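You operate a simulated robot arm through the tools that you are given. There is no shell and no other tool. Be economical: measure what you need, move in short steps, check, and stop when the job is done.

You are at the controls of a simulated two-armed robot. One attempt, no reset.

Task
Fit the hand wheel, open the valve and air-test it.
Fine: fill it past 5 bar, hold for three seconds, then vent to zero; leave the valve open and the clamp alone.

It is judged by the outcome, as a careful person would: the job done as asked, and still so three seconds after it is handed in. It fails if anything else is knocked over, pushed out of place, dropped, spilled or broken.

Robot
Two 6-joint arms with two-finger parallel grippers on one trunk, on a base that drives. Base frame: it is fixed to the floor where the robot stands at the start and does not move with it; the origin is under the middle of the robot, x ahead of it, y to its left, z up. Readings come in m, rad, newtons and seconds.
The left shoulder is at the start at [0.08, 0.216, 1.571], the right one opposite. With the tool pointing down near the work surface each hand reaches from about 0.1 to 0.7 m from the robot's upright axis, wherever it stands, measured 20 degrees to its own side. Places, roughly: clamp knob [0.6, -0.3, 1.1]; valve [0.7, -0.2, 0.9]; valve air knob [0.6, -0.4, 0.9]; valve clamp lever [0.7, -0.2, 1]; valve gauge [0.7, -0.4, 0.9]. Payload 3.43 kg a hand.
The tool frame of a hand sits at the grasp point between the pads (the TCP): z along the fingers, y along the line on which they close. The tips reach 0.03 m beyond it. Largest opening 0.094 m; finger width 0.028, thickness 0.01; the body of the gripper, 0.05 by 0.096 m, starts 0.055 m behind the TCP.
Orientation is that of the tool frame in the base frame, as [roll, pitch, yaw] about the fixed x, y, z axes, in that order (R = Rz(yaw) Ry(pitch) Rx(roll)). With the fingers straight down and closing along the base's y, the tool's x points along the base's -x, its y along +y and its z along -z.

Tools
- The arms move only by the tool apply_moves. It takes "left_plan", "right_plan" or both (then of equal length, played together; a hand with none holds still); each is a list of rows, each a list of 3 entries, a list of its own where there are three numbers: the shift along the tool's x, y, z in mm, then the turn, a rotation vector about the tool's x, y, z in rad, then the opening in per cent of the stroke, from 0 (shut) to 100 (fully open). In form: [[[x, y, z], [ax, ay, az], gripper], ...]. A call has 1 to 12 rows; each row is the pose to reach, as a shift and turn from the pose commanded when the call began, along the tool's axes at that moment. Rows are played at 5 a second. More than 0.05 m and 0.15 rad between two rows, or a gripper value outside its range, and nothing of the call is played. Where a pose cannot be reached the arm comes as near as it can. A force on the tool above 50 N (or 10 N above the force at the start of the call, whichever is more), or a blocked arm, ends the call early, and 0.2 s more pass. The fingers move at their own pace (about 0.072 m/s each) and stop on an object; they squeeze with about 27 N. The grip force told is the motor's: it shows also when the fingers shut on nothing. Time passes only in rows, and 0.2 s behind the last, so rows that repeat a pose let the fingers close. It gives the time, the measured TCP pose, the force on the tool (base axes), the opening and the grip force at its end, in the units of the frame above (readings bear some noise), with the torque about the TCP (base axes, N m) and any sound that the robot's microphone picked up.
- Cameras (640 x 400 px; columns grow to the right, rows downward): "scene" is now at [0.1051, -0.0324, 1.7346]; the picture's right is [-0.31, -0.95, 0.00], its down [-0.77, 0.25, -0.59] and it looks along [0.56, -0.18, -0.81] (base axes); focal length 255 px, centre (320, 200). "left" rides on the left gripper at [0.076, -0.014, -0.103] in its tool frame; the picture's right is [0.18, 0.98, 0.00], its down [-0.75, 0.14, -0.64] and it looks along [-0.63, 0.12, 0.77] (tool axes); focal length 243 px, centre (320, 200). "right" rides on the right gripper at [0.076, 0.014, -0.103] in its tool frame; the picture's right is [-0.18, 0.98, 0.00], its down [-0.75, -0.14, -0.64] and it looks along [-0.63, -0.12, 0.77] (tool axes); focal length 243 px, centre (320, 200). There is no depth. A picture from a camera that has moved, and an enlarged one, comes with that camera's place and axes in the base frame and with its lens. The place of the scene camera against the robot may be out by one fixed shift of up to 0.025 m in any direction.
- grab_frame(camera): a new picture of that camera. No time passes.
- slide_trunk(by): slides the trunk up (or, below 0, down) by that many m; the arms and the scene camera ride with it, the base frame stays. It gives what a move gives, with no picture.
- roll_base(legs): drives the robot by 1 to 6 legs, each [ahead, left, turn to the left] in m, m and rad, along the robot's own axes; the way and the turn of a leg run together, so that a leg with both is an arc; at most 1.5 m and 3.142 rad a leg. The arms and the cameras ride along, it lands a little off, and it stops where it bumps. It gives what a move gives.
- turn_head(pan, tilt): turns the head with the scene camera to pan (to the left, within 1.501 rad either way) and tilt (down, from -0.506 to 1.204), counted from straight ahead of the robot. It gives what a move gives.
- zoom(camera, box): a new picture of the part [left, top, right, bottom] of that camera's present view, enlarged. No time passes.
- finish_job(): hands the job in; it is judged then, once.

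Work in short steps. Places have to be worked out from the pictures, the camera data and where the tool is seen: move nearer, look again, correct. Check each grasp and each placing, and mend what went wrong. You have 120 turns and 88 pictures in all, those below and enlarged ones among them. Open the grippers and draw the arms clear of the work before you hand the job in, unless the task says otherwise; then end with one line.

The tools are called by a JSON object that holds its "api" and its "payload". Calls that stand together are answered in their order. apply_moves: Moves the arms, as the interface text tells. Its arguments: {"type":"object","properties":{"left_plan":{"type":"array","items":{"type":"array"}},"right_plan":{"type":"array","items":{"type":"array"}}},"required":[]} The other tools are called the same way: slide_trunk (by) slides the trunk up or down; roll_base (legs) drives the base; turn_head (pan, tilt) turns the head that bears the scene camera; grab_frame (camera) takes a picture; zoom (camera, box) takes an enlarged picture of a part of a camera's view; finish_job () hands the job in.

At the start:

```text
time: 0.0
left_tcp_pos: [0.4611, -0.0096, 0.9993]
left_orientation: [-3.14, 0.001, 3.14]
left_contact_force: [-0.3, 0.3, 0.9]
left_moment: [0.02, -0.01, 0.02]
left_grip_width: 0.094
left_gripper_force: 0.1
right_tcp_pos: [0.3805, -0.4126, 0.9988]
right_orientation: [-3.141, 0.0, -3.141]
right_contact_force: [-1.1, 0.2, -0.2]
right_moment: [0.01, -0.02, 0.01]
right_grip_width: 0.0941
right_gripper_force: 0.1
trunk travel left (down, up): [-0.801, 0.039]
robot x, y, heading: [-0.0, 0.0031, -0.007]
head pan, tilt: [-0.316, 0.935]
```

scene: 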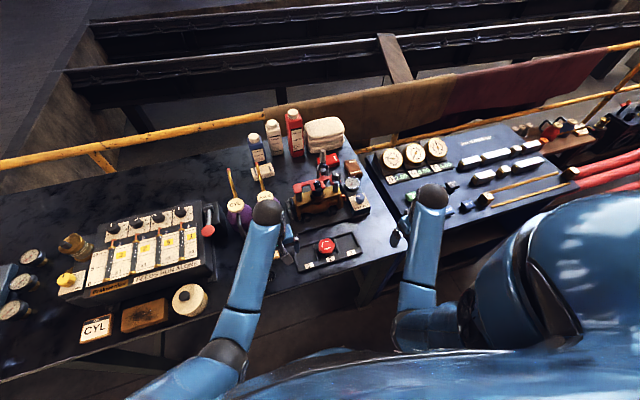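
right: 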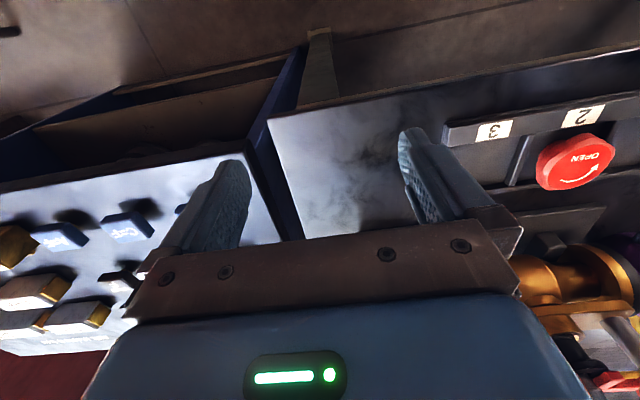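
left: 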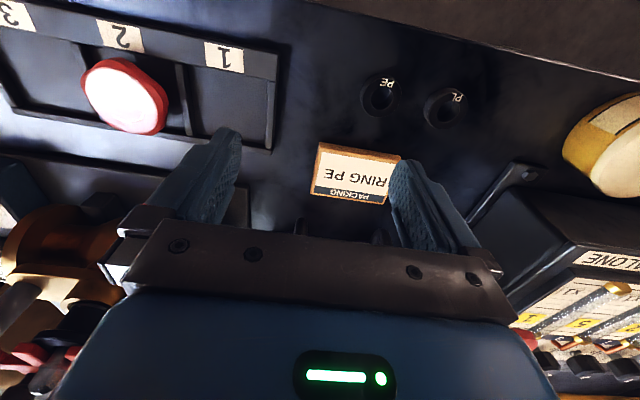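

The scene shows a valve rig right of centre with a red hand wheel lying in a tray in front of it. I'll zoom in on the valve and the tray.

{"api": "zoom", "payload": {"camera": "scene", "box": [220, 110, 400, 280]}}

{"api": "zoom", "payload": {"camera": "scene", "box": [280, 140, 380, 220]}}

{"api": "zoom", "payload": {"camera": "left", "box": [0, 0, 300, 190]}}

```text
2.35 times, centred on (310, 195) of scene
camera zoom: at [0.1051, -0.0324, 1.7346], right [-0.31, -0.95, 0.0], down [-0.77, 0.25, -0.59], along [0.56, -0.18, -0.81], focal length 600 px, centre (344, 212)
```

zoom: 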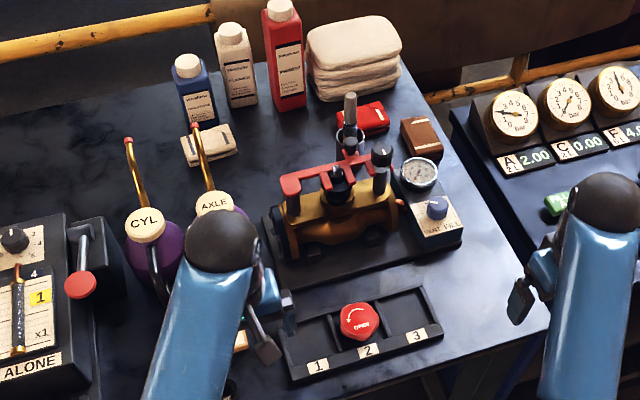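

```text
5.00 times, centred on (330, 180) of scene
camera zoom: at [0.1051, -0.0324, 1.7346], right [-0.31, -0.95, 0.0], down [-0.77, 0.25, -0.59], along [0.56, -0.18, -0.81], focal length 1276 px, centre (270, 300)
```

zoom: 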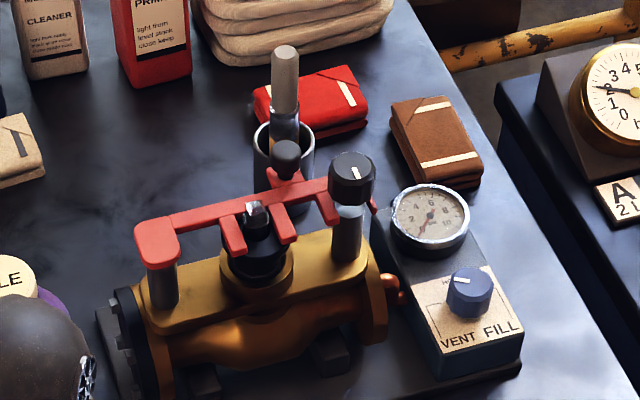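

```text
2.11 times, centred on (150, 95) of left
camera zoom: at [0.3841, -0.0241, 1.1009], right [-0.18, 0.98, 0.0], down [0.75, 0.14, 0.64], along [0.63, 0.12, -0.77], focal length 511 px, centre (678, 421)
```

zoom: 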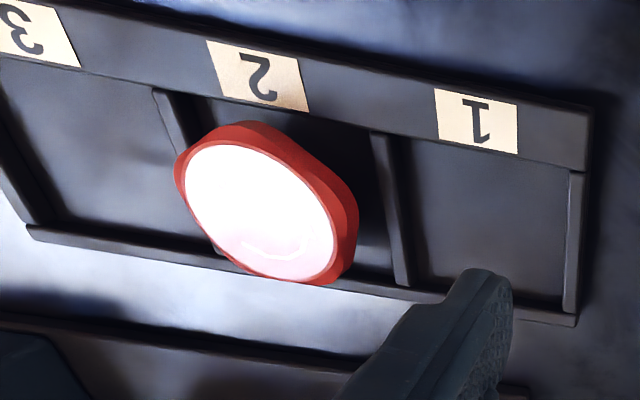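

The wheel triangulates to about (0.476, -0.172, 0.888) in bay 2. I'll raise the right hand and bring it in over the valve for a closer look.

{"api": "apply_moves", "payload": {"right_plan": [[[0, 0, -45], [0, 0, 0], 100], [[0, 0, -90], [0, 0, 0], 100], [[0, 0, -135], [0, 0, 0], 100], [[-30, 30, -160], [0, 0, 0], 100], [[-60, 60, -170], [0, 0, 0], 100], [[-90, 90, -170], [0, 0, 0], 100], [[-120, 120, -170], [0, 0, 0], 100], [[-150, 150, -170], [0, 0, 0], 100]]}}

{"api": "grab_frame", "payload": {"camera": "right"}}

```text
time: 1.8
left_tcp_pos: [0.4617, -0.0086, 0.9982]
left_orientation: [-3.138, -0.001, 3.141]
left_contact_force: [0.1, 0.4, -0.4]
left_moment: [0.05, -0.02, -0.01]
left_grip_width: 0.0942
left_gripper_force: 0.2
right_tcp_pos: [0.5934, -0.2647, 1.068]
right_orientation: [-3.14, 0.0, 3.14]
right_contact_force: [-0.3, 0.0, 0.0]
right_moment: [-0.03, 0.01, 0.03]
right_grip_width: 0.0943
right_gripper_force: 0.0
right hand out of reach, approached as far as the arm can: row 1, 2, 3, 4, 5, 6, 7, 8
trunk travel left (down, up): [-0.801, 0.039]
robot x, y, heading: [-0.0017, -0.0003, -0.001]
head pan, tilt: [-0.316, 0.935]
```

```text
81 pictures are left
camera right: at [0.5172, -0.2502, 1.1711], right [0.19, 0.98, 0.0], down [0.75, -0.14, 0.64], along [0.63, -0.12, -0.77], focal length 243 px, centre (320, 200)
```

right: 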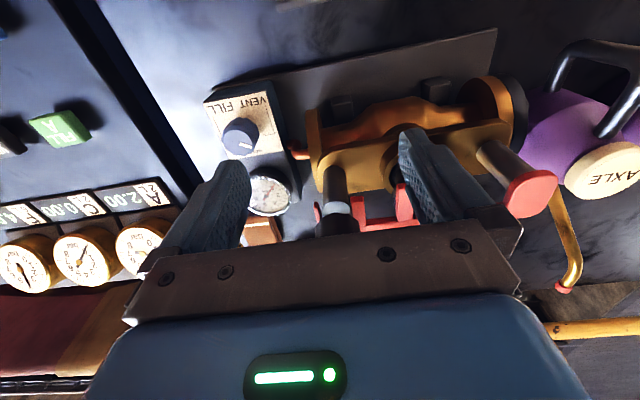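

The knob post is close ahead of this hand. I'll raise the trunk for clearance, then shift left to bring the stem between the fingers.

{"api": "slide_trunk", "payload": {"by": 0.038}}

{"api": "apply_moves", "payload": {"right_plan": [[[20, 30, 0], [0, 0, 0], 100], [[30, 60, 0], [0, 0, 0], 100]]}}

{"api": "grab_frame", "payload": {"camera": "right"}}

```text
time: 2.6
left_tcp_pos: [0.4596, -0.0101, 1.0377]
left_orientation: [3.141, -0.001, 3.141]
left_contact_force: [0.1, 0.6, -0.3]
left_moment: [0.01, -0.01, 0.03]
left_grip_width: 0.0943
left_gripper_force: 0.1
right_tcp_pos: [0.5916, -0.265, 1.1063]
right_orientation: [-3.141, 0.001, -3.141]
right_contact_force: [0.4, 0.7, -0.1]
right_moment: [-0.02, 0.01, 0.0]
right_grip_width: 0.094
right_gripper_force: 0.0
trunk travel left (down, up): [-0.839, 0.001]
robot x, y, heading: [0.0001, 0.0012, -0.0]
head pan, tilt: [-0.316, 0.935]
```

```text
time: 3.2
left_tcp_pos: [0.4597, -0.009, 1.0391]
left_orientation: [-3.14, -0.001, 3.142]
left_contact_force: [0.7, -0.5, 0.2]
left_moment: [-0.03, 0.02, 0.0]
left_grip_width: 0.094
left_gripper_force: 0.0
right_tcp_pos: [0.5703, -0.2057, 1.0938]
right_orientation: [-3.141, 0.006, -3.141]
right_contact_force: [0.3, -0.4, 0.2]
right_moment: [0.01, 0.03, -0.03]
right_grip_width: 0.0938
right_gripper_force: 0.0
right hand out of reach, approached as far as the arm can: row 1, 2
trunk travel left (down, up): [-0.839, 0.001]
robot x, y, heading: [0.0016, -0.0012, -0.002]
head pan, tilt: [-0.316, 0.935]
```

```text
80 pictures are left
camera right: at [0.493, -0.1912, 1.1952], right [0.18, 0.98, 0.0], down [0.75, -0.14, 0.65], along [0.64, -0.12, -0.76], focal length 243 px, centre (320, 200)
```

right: 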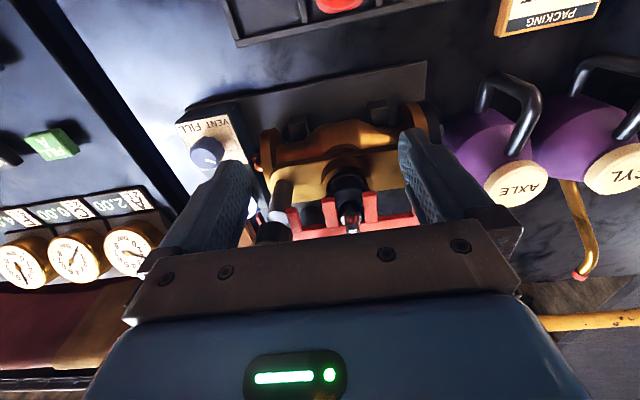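

{"api": "zoom", "payload": {"camera": "right", "box": [240, 90, 440, 240]}}

```text
2.67 times, centred on (340, 165) of right
camera zoom: at [0.493, -0.1912, 1.1952], right [0.18, 0.98, 0.0], down [0.75, -0.14, 0.65], along [0.64, -0.12, -0.76], focal length 647 px, centre (267, 293)
```

zoom: 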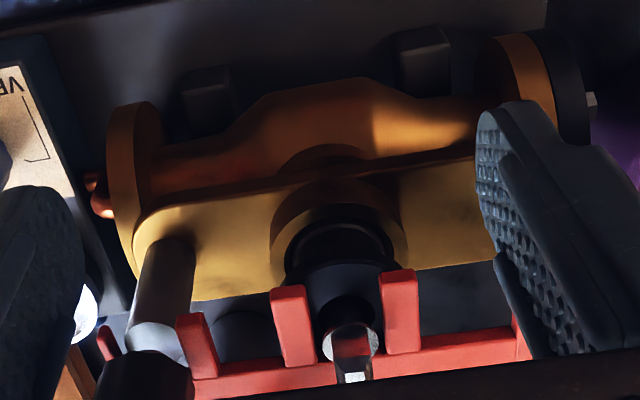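

The stem tip triangulates to about (0.65, -0.193, 1.05). I need a side view to get heights, so I'll draw the right hand back and tilt it forward.

{"api": "apply_moves", "payload": {"right_plan": [[[30, 0, 10], [0, -0.14, 0], 100], [[60, 0, 20], [0, -0.28, 0], 100], [[90, 0, 20], [0, -0.42, 0], 100], [[110, 0, 20], [0, -0.56, 0], 100], [[120, 0, 20], [0, -0.7, 0], 100]]}}

{"api": "grab_frame", "payload": {"camera": "right"}}

```text
time: 4.4
left_tcp_pos: [0.4591, -0.01, 1.0391]
left_orientation: [3.141, 0.003, -3.141]
left_contact_force: [0.0, 0.4, -0.9]
left_moment: [0.0, 0.0, -0.01]
left_grip_width: 0.094
left_gripper_force: 0.0
right_tcp_pos: [0.448, -0.2055, 1.0729]
right_orientation: [3.141, 0.704, -3.141]
right_contact_force: [0.4, -0.4, 0.4]
right_moment: [-0.02, -0.02, 0.03]
right_grip_width: 0.094
right_gripper_force: 0.0
trunk travel left (down, up): [-0.839, 0.001]
robot x, y, heading: [-0.0025, 0.001, -0.001]
head pan, tilt: [-0.316, 0.935]
```

```text
78 pictures are left
camera right: at [0.3246, -0.1917, 1.101], right [0.14, 0.98, 0.12], down [0.16, -0.14, 0.98], along [0.98, -0.12, -0.17], focal length 243 px, centre (320, 200)
```

right: 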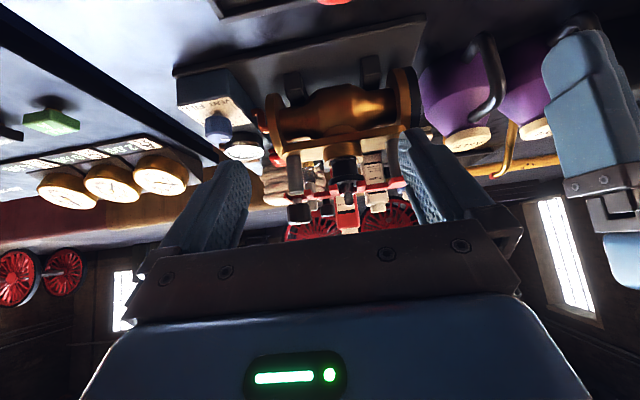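

{"api": "zoom", "payload": {"camera": "right", "box": [230, 80, 430, 240]}}

```text
2.50 times, centred on (330, 160) of right
camera zoom: at [0.3246, -0.1917, 1.101], right [0.14, 0.98, 0.12], down [0.16, -0.14, 0.98], along [0.98, -0.12, -0.17], focal length 606 px, centre (295, 300)
```

zoom: 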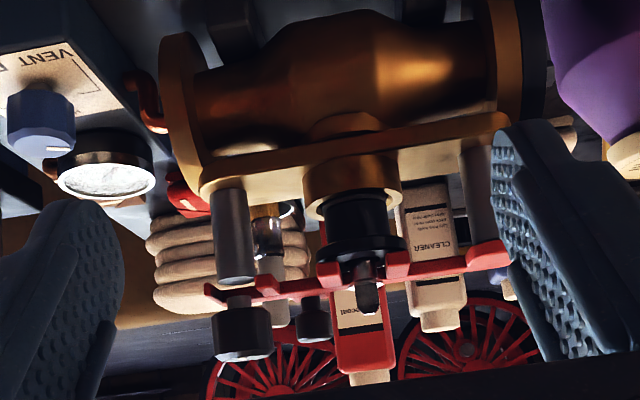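

Stem tip is at z≈1.057, prong and bar tops ≈1.04, and the clamp knob spans y≈-0.28..-0.25 with its top at ≈1.073. Next I'll straighten the right hand and look closely at the wheel in the tray.

{"api": "apply_moves", "payload": {"right_plan": [[[17, 6, 5], [0, 0.14, 0], 100], [[34, 12, 10], [0, 0.28, 0], 100], [[50, 18, 15], [0, 0.42, 0], 100], [[67, 24, 20], [0, 0.56, 0], 100], [[84, 30, 25], [0, 0.702, 0], 100]]}}

{"api": "grab_frame", "payload": {"camera": "right"}}

```text
time: 5.6
left_tcp_pos: [0.4622, -0.0107, 1.0373]
left_orientation: [-3.14, -0.001, -3.141]
left_contact_force: [-0.2, -0.9, 0.4]
left_moment: [0.0, -0.02, 0.0]
left_grip_width: 0.0941
left_gripper_force: 0.0
right_tcp_pos: [0.4029, -0.1752, 0.9975]
right_orientation: [3.141, -0.004, 3.14]
right_contact_force: [0.5, 1.1, 0.6]
right_moment: [-0.01, 0.03, 0.0]
right_grip_width: 0.0938
right_gripper_force: 0.0
trunk travel left (down, up): [-0.839, 0.001]
robot x, y, heading: [-0.001, 0.0006, -0.004]
head pan, tilt: [-0.316, 0.935]
```

```text
76 pictures are left
camera right: at [0.3275, -0.1613, 1.1009], right [0.18, 0.98, 0.0], down [0.76, -0.14, 0.64], along [0.63, -0.12, -0.77], focal length 243 px, centre (320, 200)
```

right: 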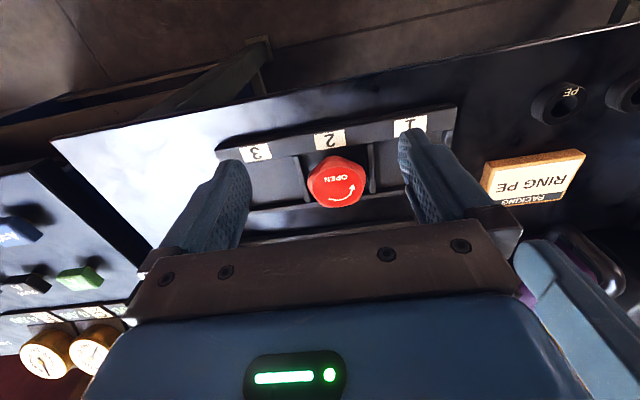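

{"api": "zoom", "payload": {"camera": "right", "box": [280, 120, 400, 220]}}

```text
4.00 times, centred on (340, 170) of right
camera zoom: at [0.3275, -0.1613, 1.1009], right [0.18, 0.98, 0.0], down [0.76, -0.14, 0.64], along [0.63, -0.12, -0.77], focal length 970 px, centre (240, 320)
```

zoom: 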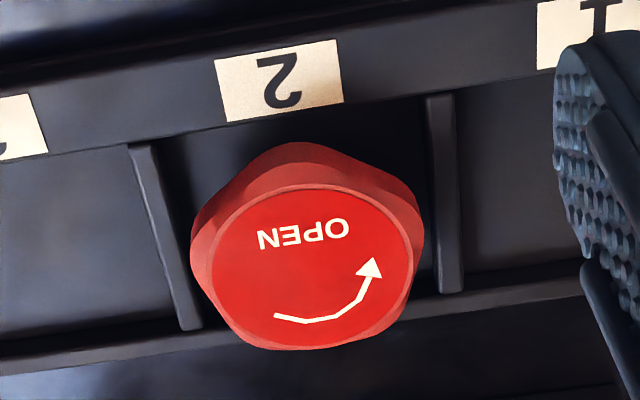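

The wheel is a 5-lobe knob, about 60 mm across, with its top centre near (0.481, -0.171, 0.893), and its OPEN arrow points counter-clockwise seen from above. I'll go above it with the closing axis turned about 50° CCW, lobe against flat and diagonal to the bay.

{"api": "apply_moves", "payload": {"right_plan": [[[-13, 1, 0], [0, 0, -0.14], 100], [[-26, 2, 0], [0, 0, -0.28], 100], [[-39, 3, 0], [0, 0, -0.42], 100], [[-52, 4, 0], [0, 0, -0.56], 100], [[-65, 4, 0], [0, 0, -0.7], 100], [[-72, 4, 0], [0, 0, -0.8], 100], [[-78, 4, 0], [0, 0, -0.89], 100], [[-78, 4, 40], [0, 0, -0.89], 100]]}}

{"api": "grab_frame", "payload": {"camera": "right"}}

{"api": "grab_frame", "payload": {"camera": "left"}}

```text
time: 7.4
left_tcp_pos: [0.4607, -0.0105, 1.0376]
left_orientation: [3.139, 0.002, -3.141]
left_contact_force: [0.0, -0.4, -0.8]
left_moment: [-0.01, -0.06, 0.01]
left_grip_width: 0.0939
left_gripper_force: 0.0
right_tcp_pos: [0.4831, -0.172, 0.9599]
right_orientation: [3.142, 0.0, -2.251]
right_contact_force: [0.1, 0.0, -0.7]
right_moment: [0.0, 0.0, -0.01]
right_grip_width: 0.0941
right_gripper_force: 0.0
trunk travel left (down, up): [-0.839, 0.001]
robot x, y, heading: [-0.0002, -0.0006, -0.001]
head pan, tilt: [-0.316, 0.935]
```

```text
74 pictures are left
camera right: at [0.4222, -0.2234, 1.0615], right [-0.65, 0.76, 0.0], down [0.58, 0.5, 0.64], along [0.49, 0.42, -0.77], focal length 243 px, centre (320, 200)
```

right: 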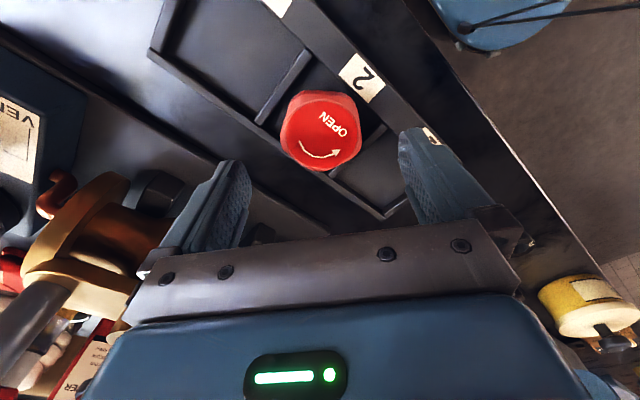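

```text
73 pictures are left
camera left: at [0.3844, -0.0242, 1.1388], right [-0.18, 0.98, 0.0], down [0.75, 0.14, 0.64], along [0.63, 0.12, -0.77], focal length 243 px, centre (320, 200)
```

left: 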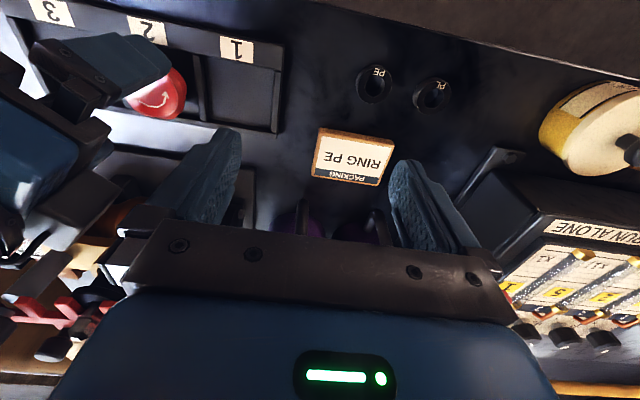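

The wheel projects dead under the TCP. I'll descend so the tips overlap the wheel by about 14 mm, then close.

{"api": "apply_moves", "payload": {"right_plan": [[[0, 0, 25], [0, 0, 0], 100], [[0, 0, 42], [0, 0, 0], 100], [[0, 0, 52], [0, 0, 0], 100], [[0, 0, 52], [0, 0, 0], 60]]}}

{"api": "grab_frame", "payload": {"camera": "left"}}

{"api": "grab_frame", "payload": {"camera": "right"}}

```text
time: 8.4
left_tcp_pos: [0.4613, -0.0106, 1.0373]
left_orientation: [3.142, -0.002, -3.14]
left_contact_force: [-0.5, 0.6, 0.4]
left_moment: [0.0, 0.01, 0.0]
left_grip_width: 0.0942
left_gripper_force: 0.1
right_tcp_pos: [0.4797, -0.1723, 0.9063]
right_orientation: [-3.142, 0.0, -2.253]
right_contact_force: [-0.2, 0.6, 0.1]
right_moment: [0.03, -0.03, -0.01]
right_grip_width: 0.0598
right_gripper_force: 19.8
trunk travel left (down, up): [-0.839, 0.001]
robot x, y, heading: [0.0009, -0.0, -0.003]
head pan, tilt: [-0.316, 0.935]
```

```text
72 pictures are left
camera left: at [0.3841, -0.024, 1.1388], right [-0.18, 0.98, 0.0], down [0.75, 0.14, 0.64], along [0.63, 0.12, -0.77], focal length 243 px, centre (320, 200)
```

left: 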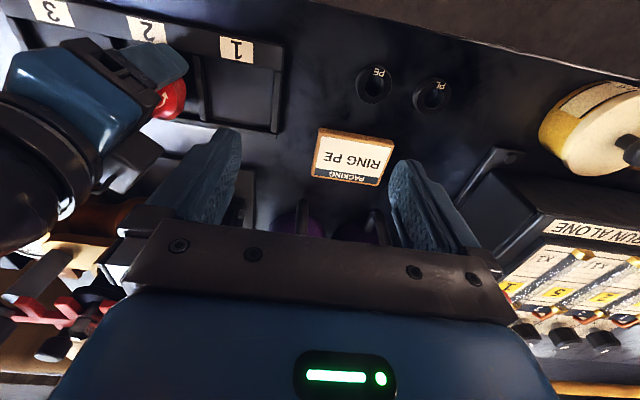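

```text
71 pictures are left
camera right: at [0.4221, -0.2227, 1.0091], right [-0.65, 0.76, 0.0], down [0.58, 0.5, 0.64], along [0.49, 0.42, -0.77], focal length 243 px, centre (320, 200)
```

right: 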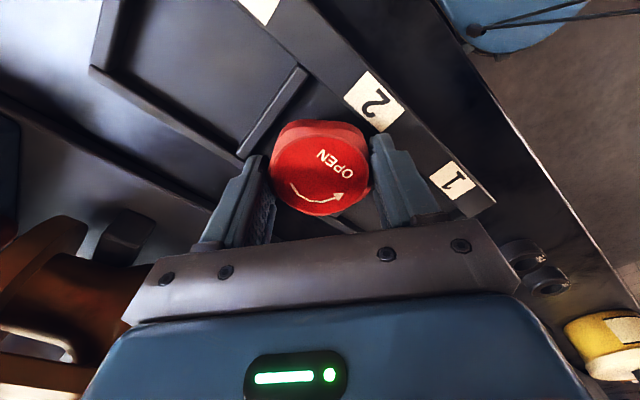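

Centred, with about 14 mm of overlap and the fingers at the wheel's width. I'll squeeze, then lift slightly.

{"api": "apply_moves", "payload": {"right_plan": [[[0, 0, 0], [0, 0, 0], 40], [[0, 0, 0], [0, 0, 0], 40], [[0, 0, -20], [0, 0, 0], 40], [[0, 0, -50], [0, 0, 0], 40], [[0, 0, -90], [0, 0, 0], 40]]}}

{"api": "grab_frame", "payload": {"camera": "right"}}

{"api": "grab_frame", "payload": {"camera": "left"}}

```text
time: 9.6
left_tcp_pos: [0.4606, -0.0103, 1.0373]
left_orientation: [-3.141, 0.0, -3.14]
left_contact_force: [0.2, 0.5, 0.4]
left_moment: [0.0, 0.0, 0.01]
left_grip_width: 0.0939
left_gripper_force: 0.1
right_tcp_pos: [0.4801, -0.1728, 0.9959]
right_orientation: [3.14, -0.005, -2.252]
right_contact_force: [0.8, -0.6, -3.6]
right_moment: [0.0, 0.03, -0.01]
right_grip_width: 0.0591
right_gripper_force: 27.1
trunk travel left (down, up): [-0.839, 0.001]
robot x, y, heading: [-0.0042, -0.0021, -0.002]
head pan, tilt: [-0.316, 0.935]
```

```text
70 pictures are left
camera right: at [0.4215, -0.2232, 1.099], right [-0.65, 0.76, 0.0], down [0.58, 0.5, 0.64], along [0.49, 0.42, -0.77], focal length 243 px, centre (320, 200)
```

right: 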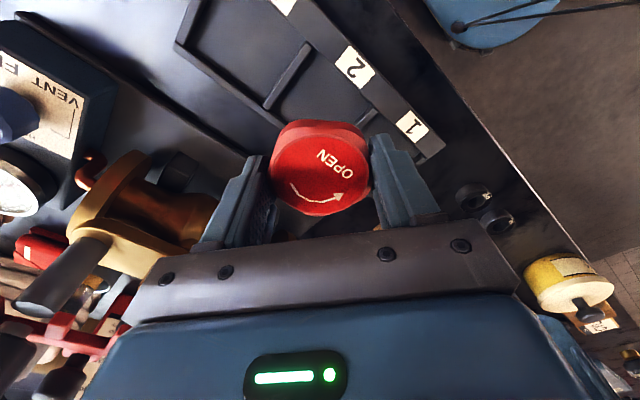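

```text
69 pictures are left
camera left: at [0.3842, -0.024, 1.1388], right [-0.18, 0.98, 0.0], down [0.75, 0.14, 0.64], along [0.63, 0.12, -0.77], focal length 243 px, centre (320, 200)
```

left: 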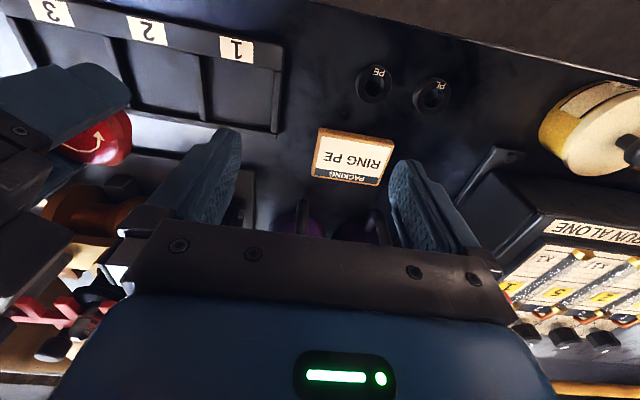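

Wheel held, about 0.35 kg. Before fitting I'll check the stem's profile from the scene camera, and tilt the left hand so its camera can later see the wheel's underside.

{"api": "zoom", "payload": {"camera": "scene", "box": [295, 145, 355, 195]}}

{"api": "apply_moves", "payload": {"left_plan": [[[0, 0, 0], [0, 0, 0.14], 100], [[0, 0, 0], [0, 0, 0.28], 100], [[0, 0, 0], [0, 0, 0.42], 100], [[0, 0, 0], [0, 0, 0.56], 100], [[0, 0, 0], [0, 0, 0.7], 100], [[0, 0, 0], [0, 0, 0.84], 100], [[0, 0, 0], [0, 0, 0.95], 100]], "right_plan": [[[0, 0, -10], [0, 0, 0], 40], [[0, 0, -20], [-0.14, 0, 0], 40], [[0, 0, -30], [-0.28, 0, 0], 40], [[0, 0, -40], [-0.42, 0, 0], 40], [[0, 0, -40], [-0.56, 0, 0], 40], [[0, 0, -40], [-0.56, 0, 0], 40], [[0, 0, -40], [-0.56, 0, 0], 40]]}}

{"api": "apply_moves", "payload": {"left_plan": [[[0, 0, 0], [0, -0.14, 0], 100], [[0, 0, 0], [0, -0.28, 0], 100], [[0, 0, 0], [0, -0.42, 0], 100], [[0, 0, 0], [0, -0.56, 0], 100], [[0, 0, 0], [0, -0.7, 0], 100], [[0, 0, 0], [0, -0.84, 0], 100]]}}

{"api": "grab_frame", "payload": {"camera": "left"}}

```text
8.00 times, centred on (325, 170) of scene
camera zoom: at [0.1054, -0.0323, 1.7726], right [-0.31, -0.95, 0.0], down [-0.77, 0.25, -0.59], along [0.56, -0.18, -0.81], focal length 2042 px, centre (280, 440)
```

zoom: 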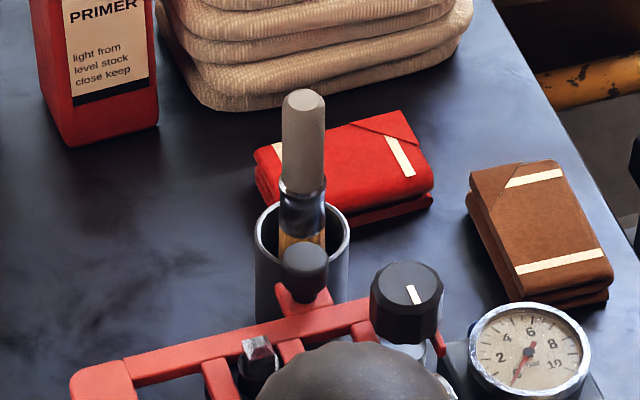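

```text
time: 11.2
left_tcp_pos: [0.4609, -0.01, 1.0378]
left_orientation: [-3.14, 0.001, 2.19]
left_contact_force: [0.1, -0.6, 0.2]
left_moment: [0.0, -0.03, 0.01]
left_grip_width: 0.0942
left_gripper_force: 0.0
right_tcp_pos: [0.5048, -0.1622, 0.989]
right_orientation: [2.582, 0.0, -2.253]
right_contact_force: [-1.2, 0.3, -2.6]
right_moment: [-0.05, -0.09, -0.02]
right_grip_width: 0.0595
right_gripper_force: 27.0
right hand out of reach, approached as far as the arm can: row 3, 4, 5, 6, 7
trunk travel left (down, up): [-0.839, 0.001]
robot x, y, heading: [0.0006, -0.0008, -0.0]
head pan, tilt: [-0.316, 0.935]
```

```text
time: 12.6
left_tcp_pos: [0.4612, -0.0108, 1.038]
left_orientation: [3.14, 0.842, 2.192]
left_contact_force: [0.7, -1.0, 0.2]
left_moment: [0.01, -0.01, 0.01]
left_grip_width: 0.0938
left_gripper_force: 0.1
right_tcp_pos: [0.5052, -0.162, 0.9891]
right_orientation: [2.582, 0.001, -2.252]
right_contact_force: [-0.3, 0.5, -3.3]
right_moment: [-0.05, -0.05, 0.0]
right_grip_width: 0.0593
right_gripper_force: 27.3
trunk travel left (down, up): [-0.839, 0.001]
robot x, y, heading: [-0.0017, -0.0006, 0.0]
head pan, tilt: [-0.316, 0.935]
```

```text
67 pictures are left
camera left: at [0.3749, 0.0855, 1.0481], right [0.73, 0.67, -0.14], down [0.13, 0.06, 0.99], along [0.67, -0.74, -0.04], focal length 243 px, centre (320, 200)
```

left: 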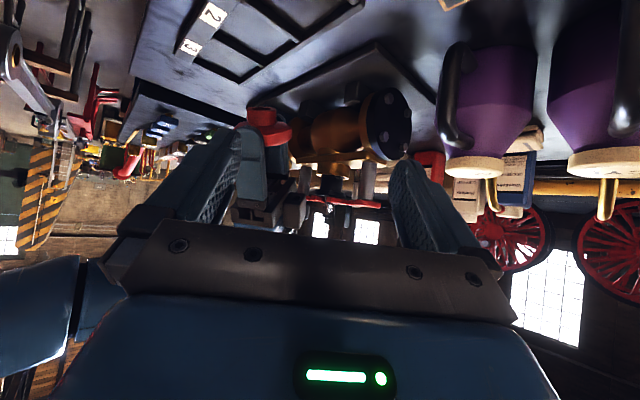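

The stem looks square. I'll zoom on the wheel in the left camera and on the stem.

{"api": "zoom", "payload": {"camera": "left", "box": [230, 95, 310, 155]}}

{"api": "zoom", "payload": {"camera": "scene", "box": [312, 180, 336, 196]}}

```text
6.67 times, centred on (270, 125) of left
camera zoom: at [0.3749, 0.0855, 1.0481], right [0.73, 0.67, -0.14], down [0.13, 0.06, 0.99], along [0.67, -0.74, -0.04], focal length 1618 px, centre (653, 700)
```

zoom: 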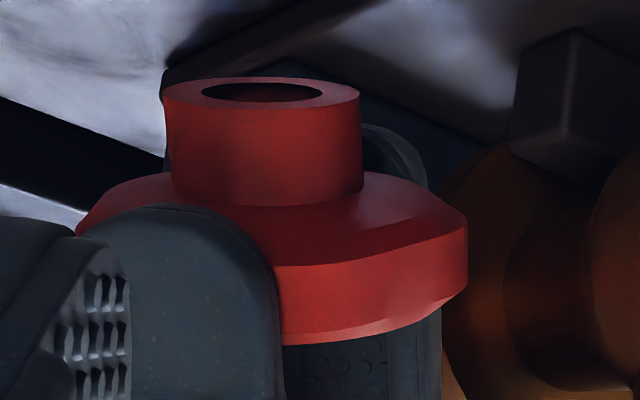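

```text
16.00 times, centred on (324, 188) of scene
camera zoom: at [0.1049, -0.0319, 1.7727], right [-0.31, -0.95, 0.0], down [-0.77, 0.25, -0.59], along [0.56, -0.18, -0.8], focal length 4084 px, centre (256, 392)
```

zoom: 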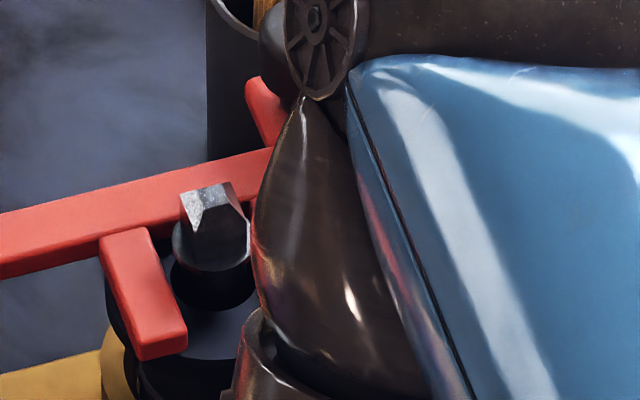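

The wheel has a ~31 mm hub underneath, with the bore barely visible. I'll lower the left camera slightly and tilt it up to see into the bore.

{"api": "apply_moves", "payload": {"left_plan": [[[15, 0, 13], [0, -0.1, 0], 100], [[30, 0, 26], [0, -0.2, 0], 100], [[45, 0, 40], [0, -0.28, 0], 100]]}}

{"api": "zoom", "payload": {"camera": "left", "box": [210, 90, 330, 190]}}

```text
time: 13.4
left_tcp_pos: [0.461, -0.0099, 0.9765]
left_orientation: [3.141, 1.121, 2.194]
left_contact_force: [-0.4, 0.2, -0.2]
left_moment: [-0.03, 0.02, 0.02]
left_grip_width: 0.0938
left_gripper_force: 0.1
right_tcp_pos: [0.506, -0.1612, 0.9879]
right_orientation: [2.581, 0.0, -2.252]
right_contact_force: [-0.2, 0.4, -3.4]
right_moment: [-0.02, -0.02, -0.04]
right_grip_width: 0.0593
right_gripper_force: 27.2
trunk travel left (down, up): [-0.839, 0.001]
robot x, y, heading: [0.004, -0.0001, -0.0]
head pan, tilt: [-0.316, 0.935]
```

```text
4.00 times, centred on (270, 140) of left
camera zoom: at [0.3768, 0.0841, 0.9512], right [0.75, 0.64, -0.17], down [-0.03, 0.29, 0.96], along [0.66, -0.72, 0.23], focal length 970 px, centre (520, 440)
```

zoom: 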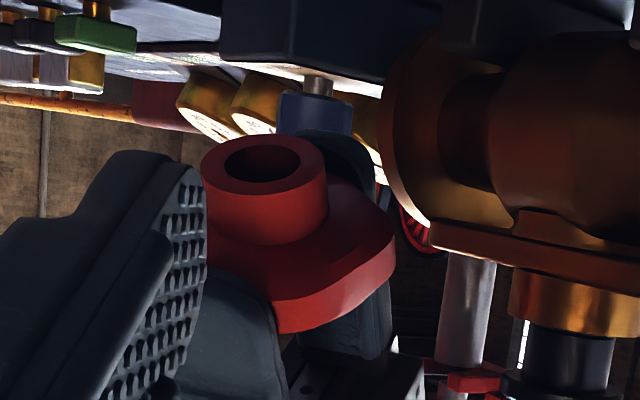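

{"api": "zoom", "payload": {"camera": "left", "box": [255, 120, 297, 146]}}

```text
15.24 times, centred on (276, 133) of left
camera zoom: at [0.3768, 0.0841, 0.9512], right [0.75, 0.64, -0.17], down [-0.03, 0.29, 0.96], along [0.66, -0.72, 0.23], focal length 3697 px, centre (990, 1221)
```

zoom: 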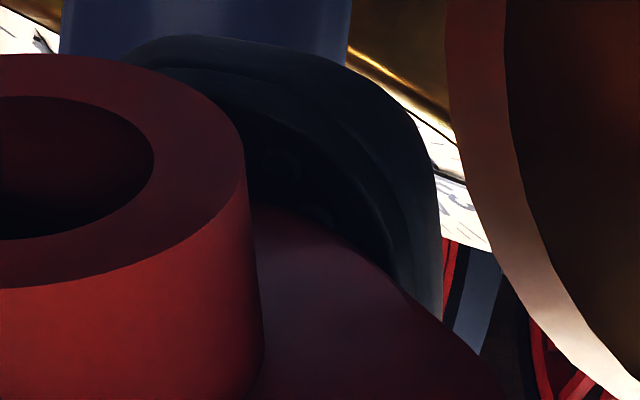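

The bore is round, about 19 mm, so orientation isn't critical. I'll straighten both hands.

{"api": "apply_moves", "payload": {"left_plan": [[[-9, 0, -4], [0, 0.14, 0], 100], [[-18, 0, -9], [0, 0.28, 0], 100], [[-27, 0, -13], [0, 0.42, 0], 100], [[-36, 0, -17], [0, 0.56, 0], 100], [[-45, 0, -22], [0, 0.7, 0], 100], [[-54, 0, -26], [0, 0.84, 0], 100], [[-54, 0, -26], [0, 0.98, 0], 100], [[-54, 0, -26], [0, 1.12, 0], 100]], "right_plan": [[[0, 0, 0], [0.14, 0, 0], 40], [[0, 0, 0], [0.28, 0, 0], 40], [[0, 0, 0], [0.42, 0, 0], 40], [[0, 0, 0], [0.56, 0, 0], 40], [[0, 0, 0], [0.56, 0, 0], 40], [[0, 0, 0], [0.56, 0, 0], 40], [[0, 0, 0], [0.56, 0, 0], 40], [[0, 0, 0], [0.56, 0, 0], 40]]}}

{"api": "grab_frame", "payload": {"camera": "left"}}

```text
time: 15.2
left_tcp_pos: [0.4621, -0.0085, 1.0364]
left_orientation: [3.141, -0.003, 2.192]
left_contact_force: [-0.9, 0.3, -0.2]
left_moment: [0.01, 0.0, -0.02]
left_grip_width: 0.0942
left_gripper_force: 0.0
right_tcp_pos: [0.5068, -0.1622, 0.9889]
right_orientation: [3.139, -0.001, -2.252]
right_contact_force: [0.2, 0.0, -2.5]
right_moment: [-0.02, -0.01, 0.02]
right_grip_width: 0.0594
right_gripper_force: 27.5
trunk travel left (down, up): [-0.839, 0.001]
robot x, y, heading: [-0.0003, -0.0004, 0.002]
head pan, tilt: [-0.316, 0.935]
```

```text
62 pictures are left
camera left: at [0.4053, 0.0432, 1.1385], right [0.69, 0.72, 0.0], down [0.55, -0.53, 0.64], along [0.46, -0.44, -0.77], focal length 243 px, centre (320, 200)
```

left: 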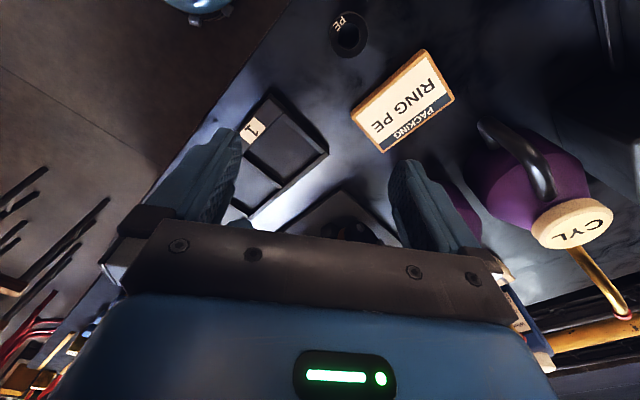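

Both hands are upright again. I'll bring the wheel up and towards the stem, stopping short at about (0.60, -0.19, 1.105).

{"api": "apply_moves", "payload": {"right_plan": [[[-9, -22, -29], [0, 0, 0], 40], [[-18, -45, -58], [0, 0, 0], 40], [[-27, -67, -87], [0, 0, 0], 40], [[-37, -90, -116], [0, 0, 0], 40], [[-37, -90, -118], [0, 0, 0], 40]], "left_plan": [[[0, 0, 0], [0, -0.14, 0], 100], [[0, 0, 0], [0, -0.28, 0], 100], [[0, 0, 0], [0, -0.42, 0], 100], [[0, 0, 0], [0, -0.56, 0], 100], [[0, 0, 0], [0, -0.7, 0], 100]]}}

{"api": "grab_frame", "payload": {"camera": "left"}}

{"api": "grab_frame", "payload": {"camera": "right"}}

```text
time: 16.4
left_tcp_pos: [0.4599, -0.0082, 1.0363]
left_orientation: [-3.14, 0.701, 2.193]
left_contact_force: [-0.1, -0.3, -0.1]
left_moment: [0.05, -0.02, 0.0]
left_grip_width: 0.0943
left_gripper_force: 0.2
right_tcp_pos: [0.6004, -0.1902, 1.1105]
right_orientation: [3.141, -0.001, -2.251]
right_contact_force: [0.1, -0.5, -3.3]
right_moment: [-0.02, 0.01, -0.01]
right_grip_width: 0.0592
right_gripper_force: 26.8
trunk travel left (down, up): [-0.839, 0.001]
robot x, y, heading: [0.0012, 0.0006, 0.003]
head pan, tilt: [-0.316, 0.935]
```

```text
61 pictures are left
camera left: at [0.3753, 0.0839, 1.0651], right [0.72, 0.69, -0.12], down [0.21, -0.05, 0.98], along [0.67, -0.73, -0.18], focal length 243 px, centre (320, 200)
```

left: 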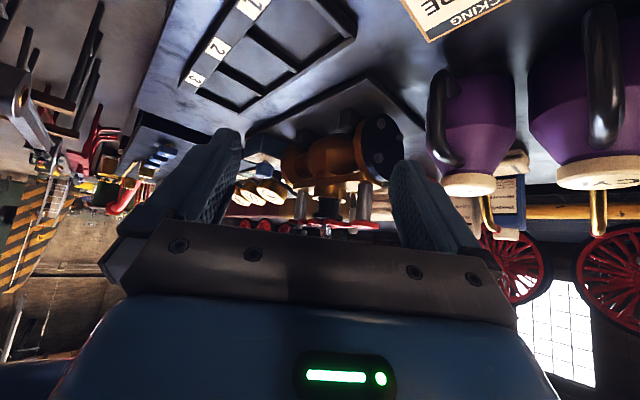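

```text
60 pictures are left
camera right: at [0.5414, -0.2404, 1.2127], right [-0.65, 0.76, 0.0], down [0.58, 0.5, 0.64], along [0.49, 0.42, -0.77], focal length 243 px, centre (320, 200)
```

right: 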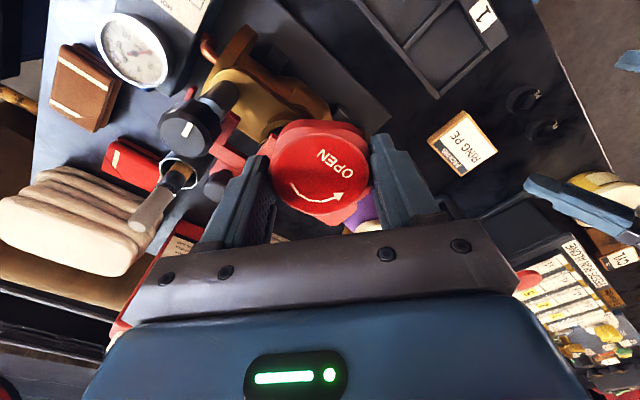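

{"api": "zoom", "payload": {"camera": "left", "box": [270, 170, 390, 245]}}

```text
5.33 times, centred on (330, 208) of left
camera zoom: at [0.3753, 0.0839, 1.0651], right [0.72, 0.69, -0.12], down [0.21, -0.05, 0.98], along [0.67, -0.73, -0.18], focal length 1294 px, centre (267, 160)
```

zoom: 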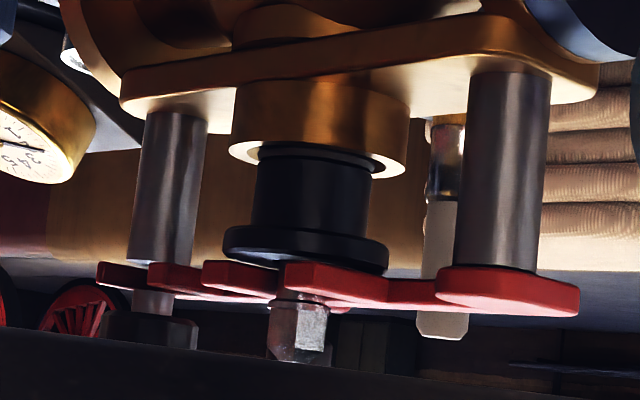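

The side view confirms the stem at about (0.650, -0.192), tip z≈1.055, with ~18 mm standing above the prongs. I'll move the wheel directly over the stem and tilt the left camera for a check view.

{"api": "apply_moves", "payload": {"right_plan": [[[-10, -13, -12], [0, 0, 0], 40], [[-20, -27, -15], [0, 0, 0], 40], [[-30, -40, -15], [0, 0, 0], 40], [[-30, -40, -15], [0, 0, 0], 40]], "left_plan": [[[0, 0, 0], [0, 0.08, 0], 100], [[0, 0, 0], [0, 0.16, 0], 100], [[0, 0, 0], [0, 0.22, 0], 100], [[0, 0, 0], [0, 0.22, 0], 100]]}}

{"api": "zoom", "payload": {"camera": "left", "box": [250, 100, 400, 230]}}

{"api": "grab_frame", "payload": {"camera": "right"}}

```text
time: 17.4
left_tcp_pos: [0.4601, -0.0107, 1.036]
left_orientation: [-3.141, 0.478, 2.193]
left_contact_force: [1.0, 0.5, 0.7]
left_moment: [0.0, -0.02, 0.02]
left_grip_width: 0.0941
left_gripper_force: 0.1
right_tcp_pos: [0.651, -0.1911, 1.1241]
right_orientation: [-3.141, 0.001, -2.251]
right_contact_force: [0.1, 0.1, -2.2]
right_moment: [0.03, -0.01, 0.01]
right_grip_width: 0.059
right_gripper_force: 27.4
trunk travel left (down, up): [-0.839, 0.001]
robot x, y, heading: [-0.0003, -0.0004, -0.002]
head pan, tilt: [-0.316, 0.935]
```

```text
3.08 times, centred on (325, 165) of left
camera zoom: at [0.3816, 0.0756, 1.0915], right [0.7, 0.7, -0.09], down [0.33, -0.22, 0.92], along [0.63, -0.67, -0.39], focal length 746 px, centre (305, 308)
```

zoom: 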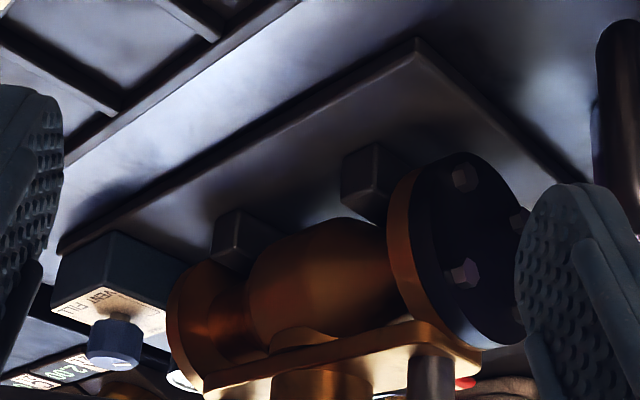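

```text
57 pictures are left
camera right: at [0.5924, -0.2418, 1.2269], right [-0.65, 0.76, 0.0], down [0.58, 0.5, 0.64], along [0.49, 0.42, -0.77], focal length 243 px, centre (320, 200)
```

right: 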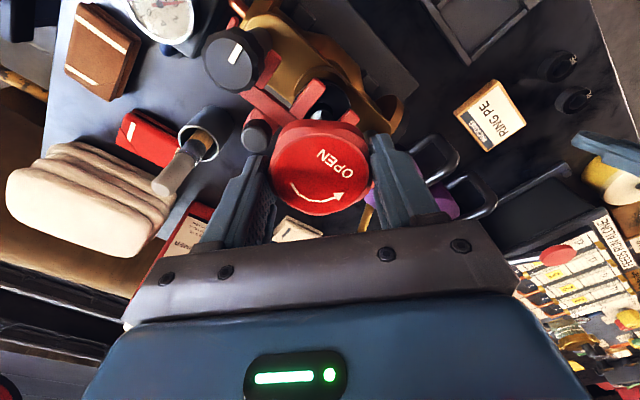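

The tilt went the wrong way for the view. I'll tilt the left camera up instead.

{"api": "apply_moves", "payload": {"left_plan": [[[0, 0, 0], [0, -0.14, 0], 100], [[0, 0, 0], [0, -0.28, 0], 100], [[0, 0, 0], [0, -0.42, 0], 100], [[0, 0, 0], [0, -0.56, 0], 100]]}}

{"api": "zoom", "payload": {"camera": "left", "box": [250, 110, 400, 240]}}

```text
time: 18.4
left_tcp_pos: [0.4595, -0.0093, 1.0375]
left_orientation: [3.142, 1.041, 2.191]
left_contact_force: [-0.4, 0.2, 0.3]
left_moment: [-0.02, 0.0, -0.01]
left_grip_width: 0.094
left_gripper_force: 0.0
right_tcp_pos: [0.6513, -0.1914, 1.1243]
right_orientation: [-3.141, -0.001, -2.252]
right_contact_force: [0.6, -1.0, -3.3]
right_moment: [0.02, 0.02, 0.0]
right_grip_width: 0.0594
right_gripper_force: 26.7
trunk travel left (down, up): [-0.839, 0.001]
robot x, y, heading: [0.003, 0.0015, 0.001]
head pan, tilt: [-0.316, 0.935]
```

```text
3.08 times, centred on (325, 175) of left
camera zoom: at [0.3748, 0.0856, 1.0222], right [0.74, 0.65, -0.16], down [0.01, 0.22, 0.97], along [0.67, -0.73, 0.16], focal length 746 px, centre (305, 277)
```

zoom: 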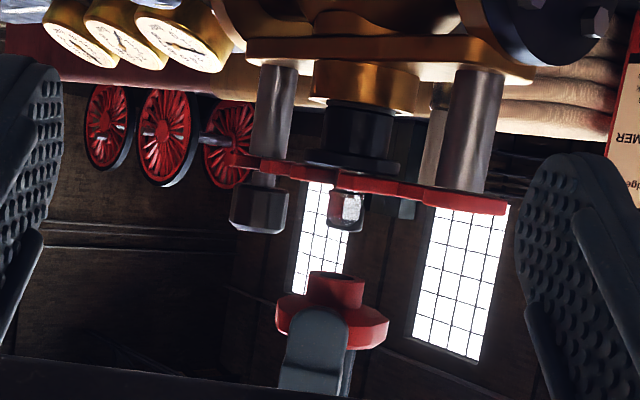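

Hub and stem line up in this view once camera roll is allowed for, with a gap of about 23 mm. I'll lower it in stages.

{"api": "apply_moves", "payload": {"right_plan": [[[0, 0, 10], [0, 0, 0], 40], [[0, 0, 18], [0, 0, 0], 40], [[0, 0, 22], [0, 0, 0], 40], [[0, 0, 26], [0, 0, 0], 40], [[0, 0, 29], [0, 0, 0], 40]]}}

{"api": "zoom", "payload": {"camera": "left", "box": [280, 140, 390, 230]}}

```text
time: 19.6
left_tcp_pos: [0.46, -0.0092, 1.0383]
left_orientation: [3.141, 1.039, 2.195]
left_contact_force: [0.5, 0.5, 0.9]
left_moment: [-0.01, 0.02, 0.02]
left_grip_width: 0.0941
left_gripper_force: 0.0
right_tcp_pos: [0.65, -0.1928, 1.0937]
right_orientation: [3.14, 0.0, -2.252]
right_contact_force: [0.7, 0.8, -2.4]
right_moment: [0.01, 0.0, 0.03]
right_grip_width: 0.0592
right_gripper_force: 26.9
trunk travel left (down, up): [-0.839, 0.001]
robot x, y, heading: [-0.0011, -0.0003, 0.004]
head pan, tilt: [-0.316, 0.935]
```

```text
4.44 times, centred on (335, 185) of left
camera zoom: at [0.3742, 0.0856, 1.0224], right [0.75, 0.65, -0.16], down [0.01, 0.22, 0.97], along [0.67, -0.73, 0.16], focal length 1078 px, centre (253, 267)
```

zoom: 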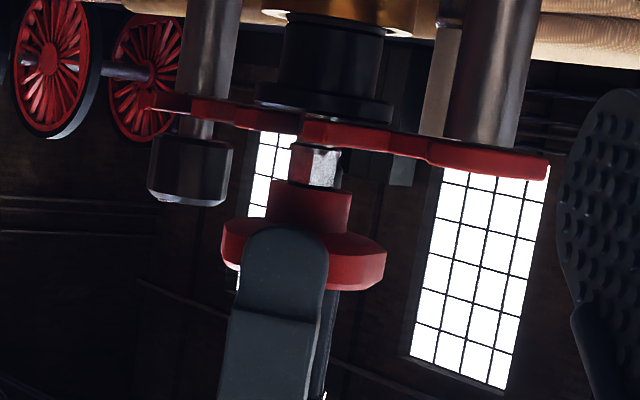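

The tip has entered the bore with no contact force. I'll continue down.

{"api": "apply_moves", "payload": {"right_plan": [[[0, 0, 3], [0, 0, 0], 40], [[0, 0, 6], [0, 0, 0], 40], [[0, 0, 9], [0, 0, 0], 40], [[0, 0, 11], [0, 0, 0], 40], [[0, 0, 13], [0, 0, 0], 40]]}}

{"api": "zoom", "payload": {"camera": "left", "box": [280, 140, 390, 230]}}

```text
time: 20.8
left_tcp_pos: [0.4542, -0.0079, 1.0395]
left_orientation: [3.133, 1.042, 2.185]
left_contact_force: [-0.3, 0.1, 0.1]
left_moment: [-0.01, 0.0, 0.02]
left_grip_width: 0.0937
left_gripper_force: 0.1
right_tcp_pos: [0.6487, -0.1916, 1.0902]
right_orientation: [-3.128, 0.009, -2.253]
right_contact_force: [-1.0, -3.8, 44.2]
right_moment: [-1.39, -1.37, -0.08]
right_grip_width: 0.0591
right_gripper_force: 27.2
trunk travel left (down, up): [-0.839, 0.001]
robot x, y, heading: [0.0026, -0.0013, -0.0]
head pan, tilt: [-0.316, 0.935]
```

```text
4.44 times, centred on (335, 185) of left
camera zoom: at [0.3692, 0.0865, 1.0249], right [0.75, 0.65, -0.16], down [0.01, 0.22, 0.97], along [0.67, -0.73, 0.16], focal length 1078 px, centre (253, 267)
```

zoom: 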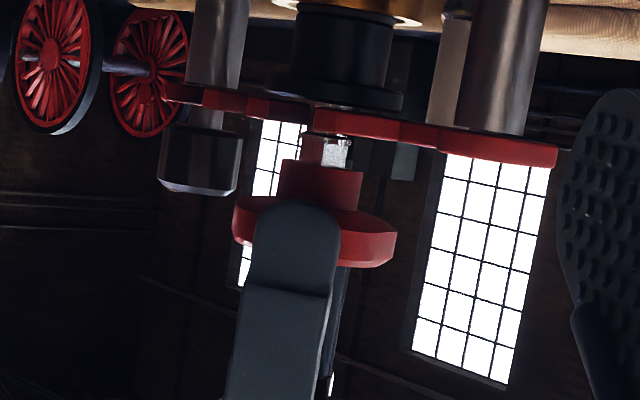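

There's a 44 N upward reaction with a moment about 45 mm off-axis. A fingertip is touching the clamp lever's black ball, not the stem. I'll back up at once and check the lever.

{"api": "apply_moves", "payload": {"right_plan": [[[0, 0, -10], [0, 0, 0], 40], [[0, 0, -22], [0, 0, 0], 40], [[0, 0, -32], [0, 0, 0], 40]]}}

{"api": "zoom", "payload": {"camera": "left", "box": [250, 110, 400, 240]}}

{"api": "zoom", "payload": {"camera": "right", "box": [180, 10, 380, 160]}}

```text
time: 21.6
left_tcp_pos: [0.4589, -0.0097, 1.0375]
left_orientation: [3.139, 1.041, 2.191]
left_contact_force: [0.0, 0.2, 0.2]
left_moment: [0.02, -0.02, 0.0]
left_grip_width: 0.0944
left_gripper_force: 0.0
right_tcp_pos: [0.6488, -0.1924, 1.114]
right_orientation: [3.139, -0.001, -2.251]
right_contact_force: [-0.5, -0.6, -2.0]
right_moment: [0.0, -0.04, -0.01]
right_grip_width: 0.0592
right_gripper_force: 26.9
trunk travel left (down, up): [-0.839, 0.001]
robot x, y, heading: [-0.0027, 0.0019, -0.0]
head pan, tilt: [-0.316, 0.935]
```

```text
3.08 times, centred on (325, 175) of left
camera zoom: at [0.3733, 0.0859, 1.0225], right [0.75, 0.65, -0.16], down [0.01, 0.22, 0.97], along [0.67, -0.73, 0.16], focal length 746 px, centre (305, 277)
```

zoom: 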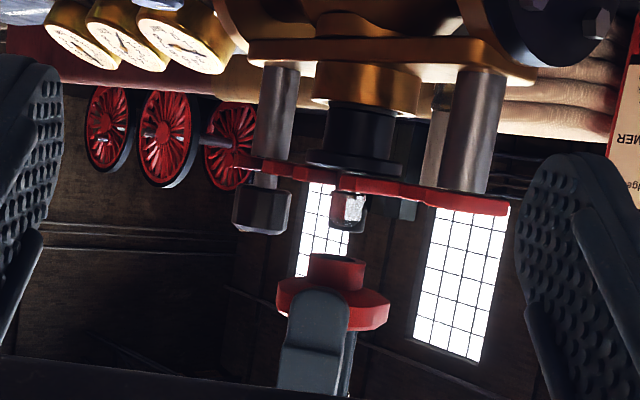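

```text
2.67 times, centred on (280, 85) of right
camera zoom: at [0.5898, -0.2424, 1.2169], right [-0.65, 0.76, 0.0], down [0.58, 0.5, 0.64], along [0.49, 0.42, -0.77], focal length 647 px, centre (427, 507)
```

zoom: 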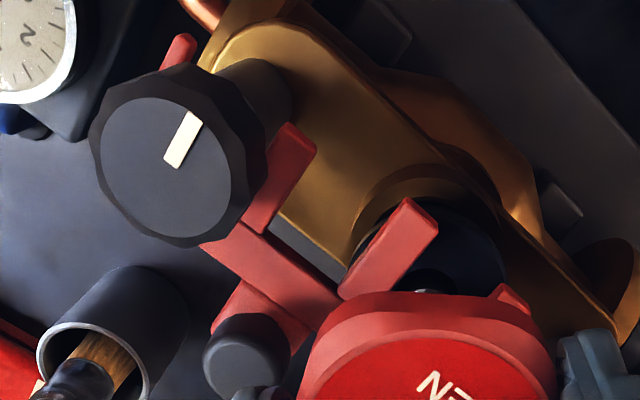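

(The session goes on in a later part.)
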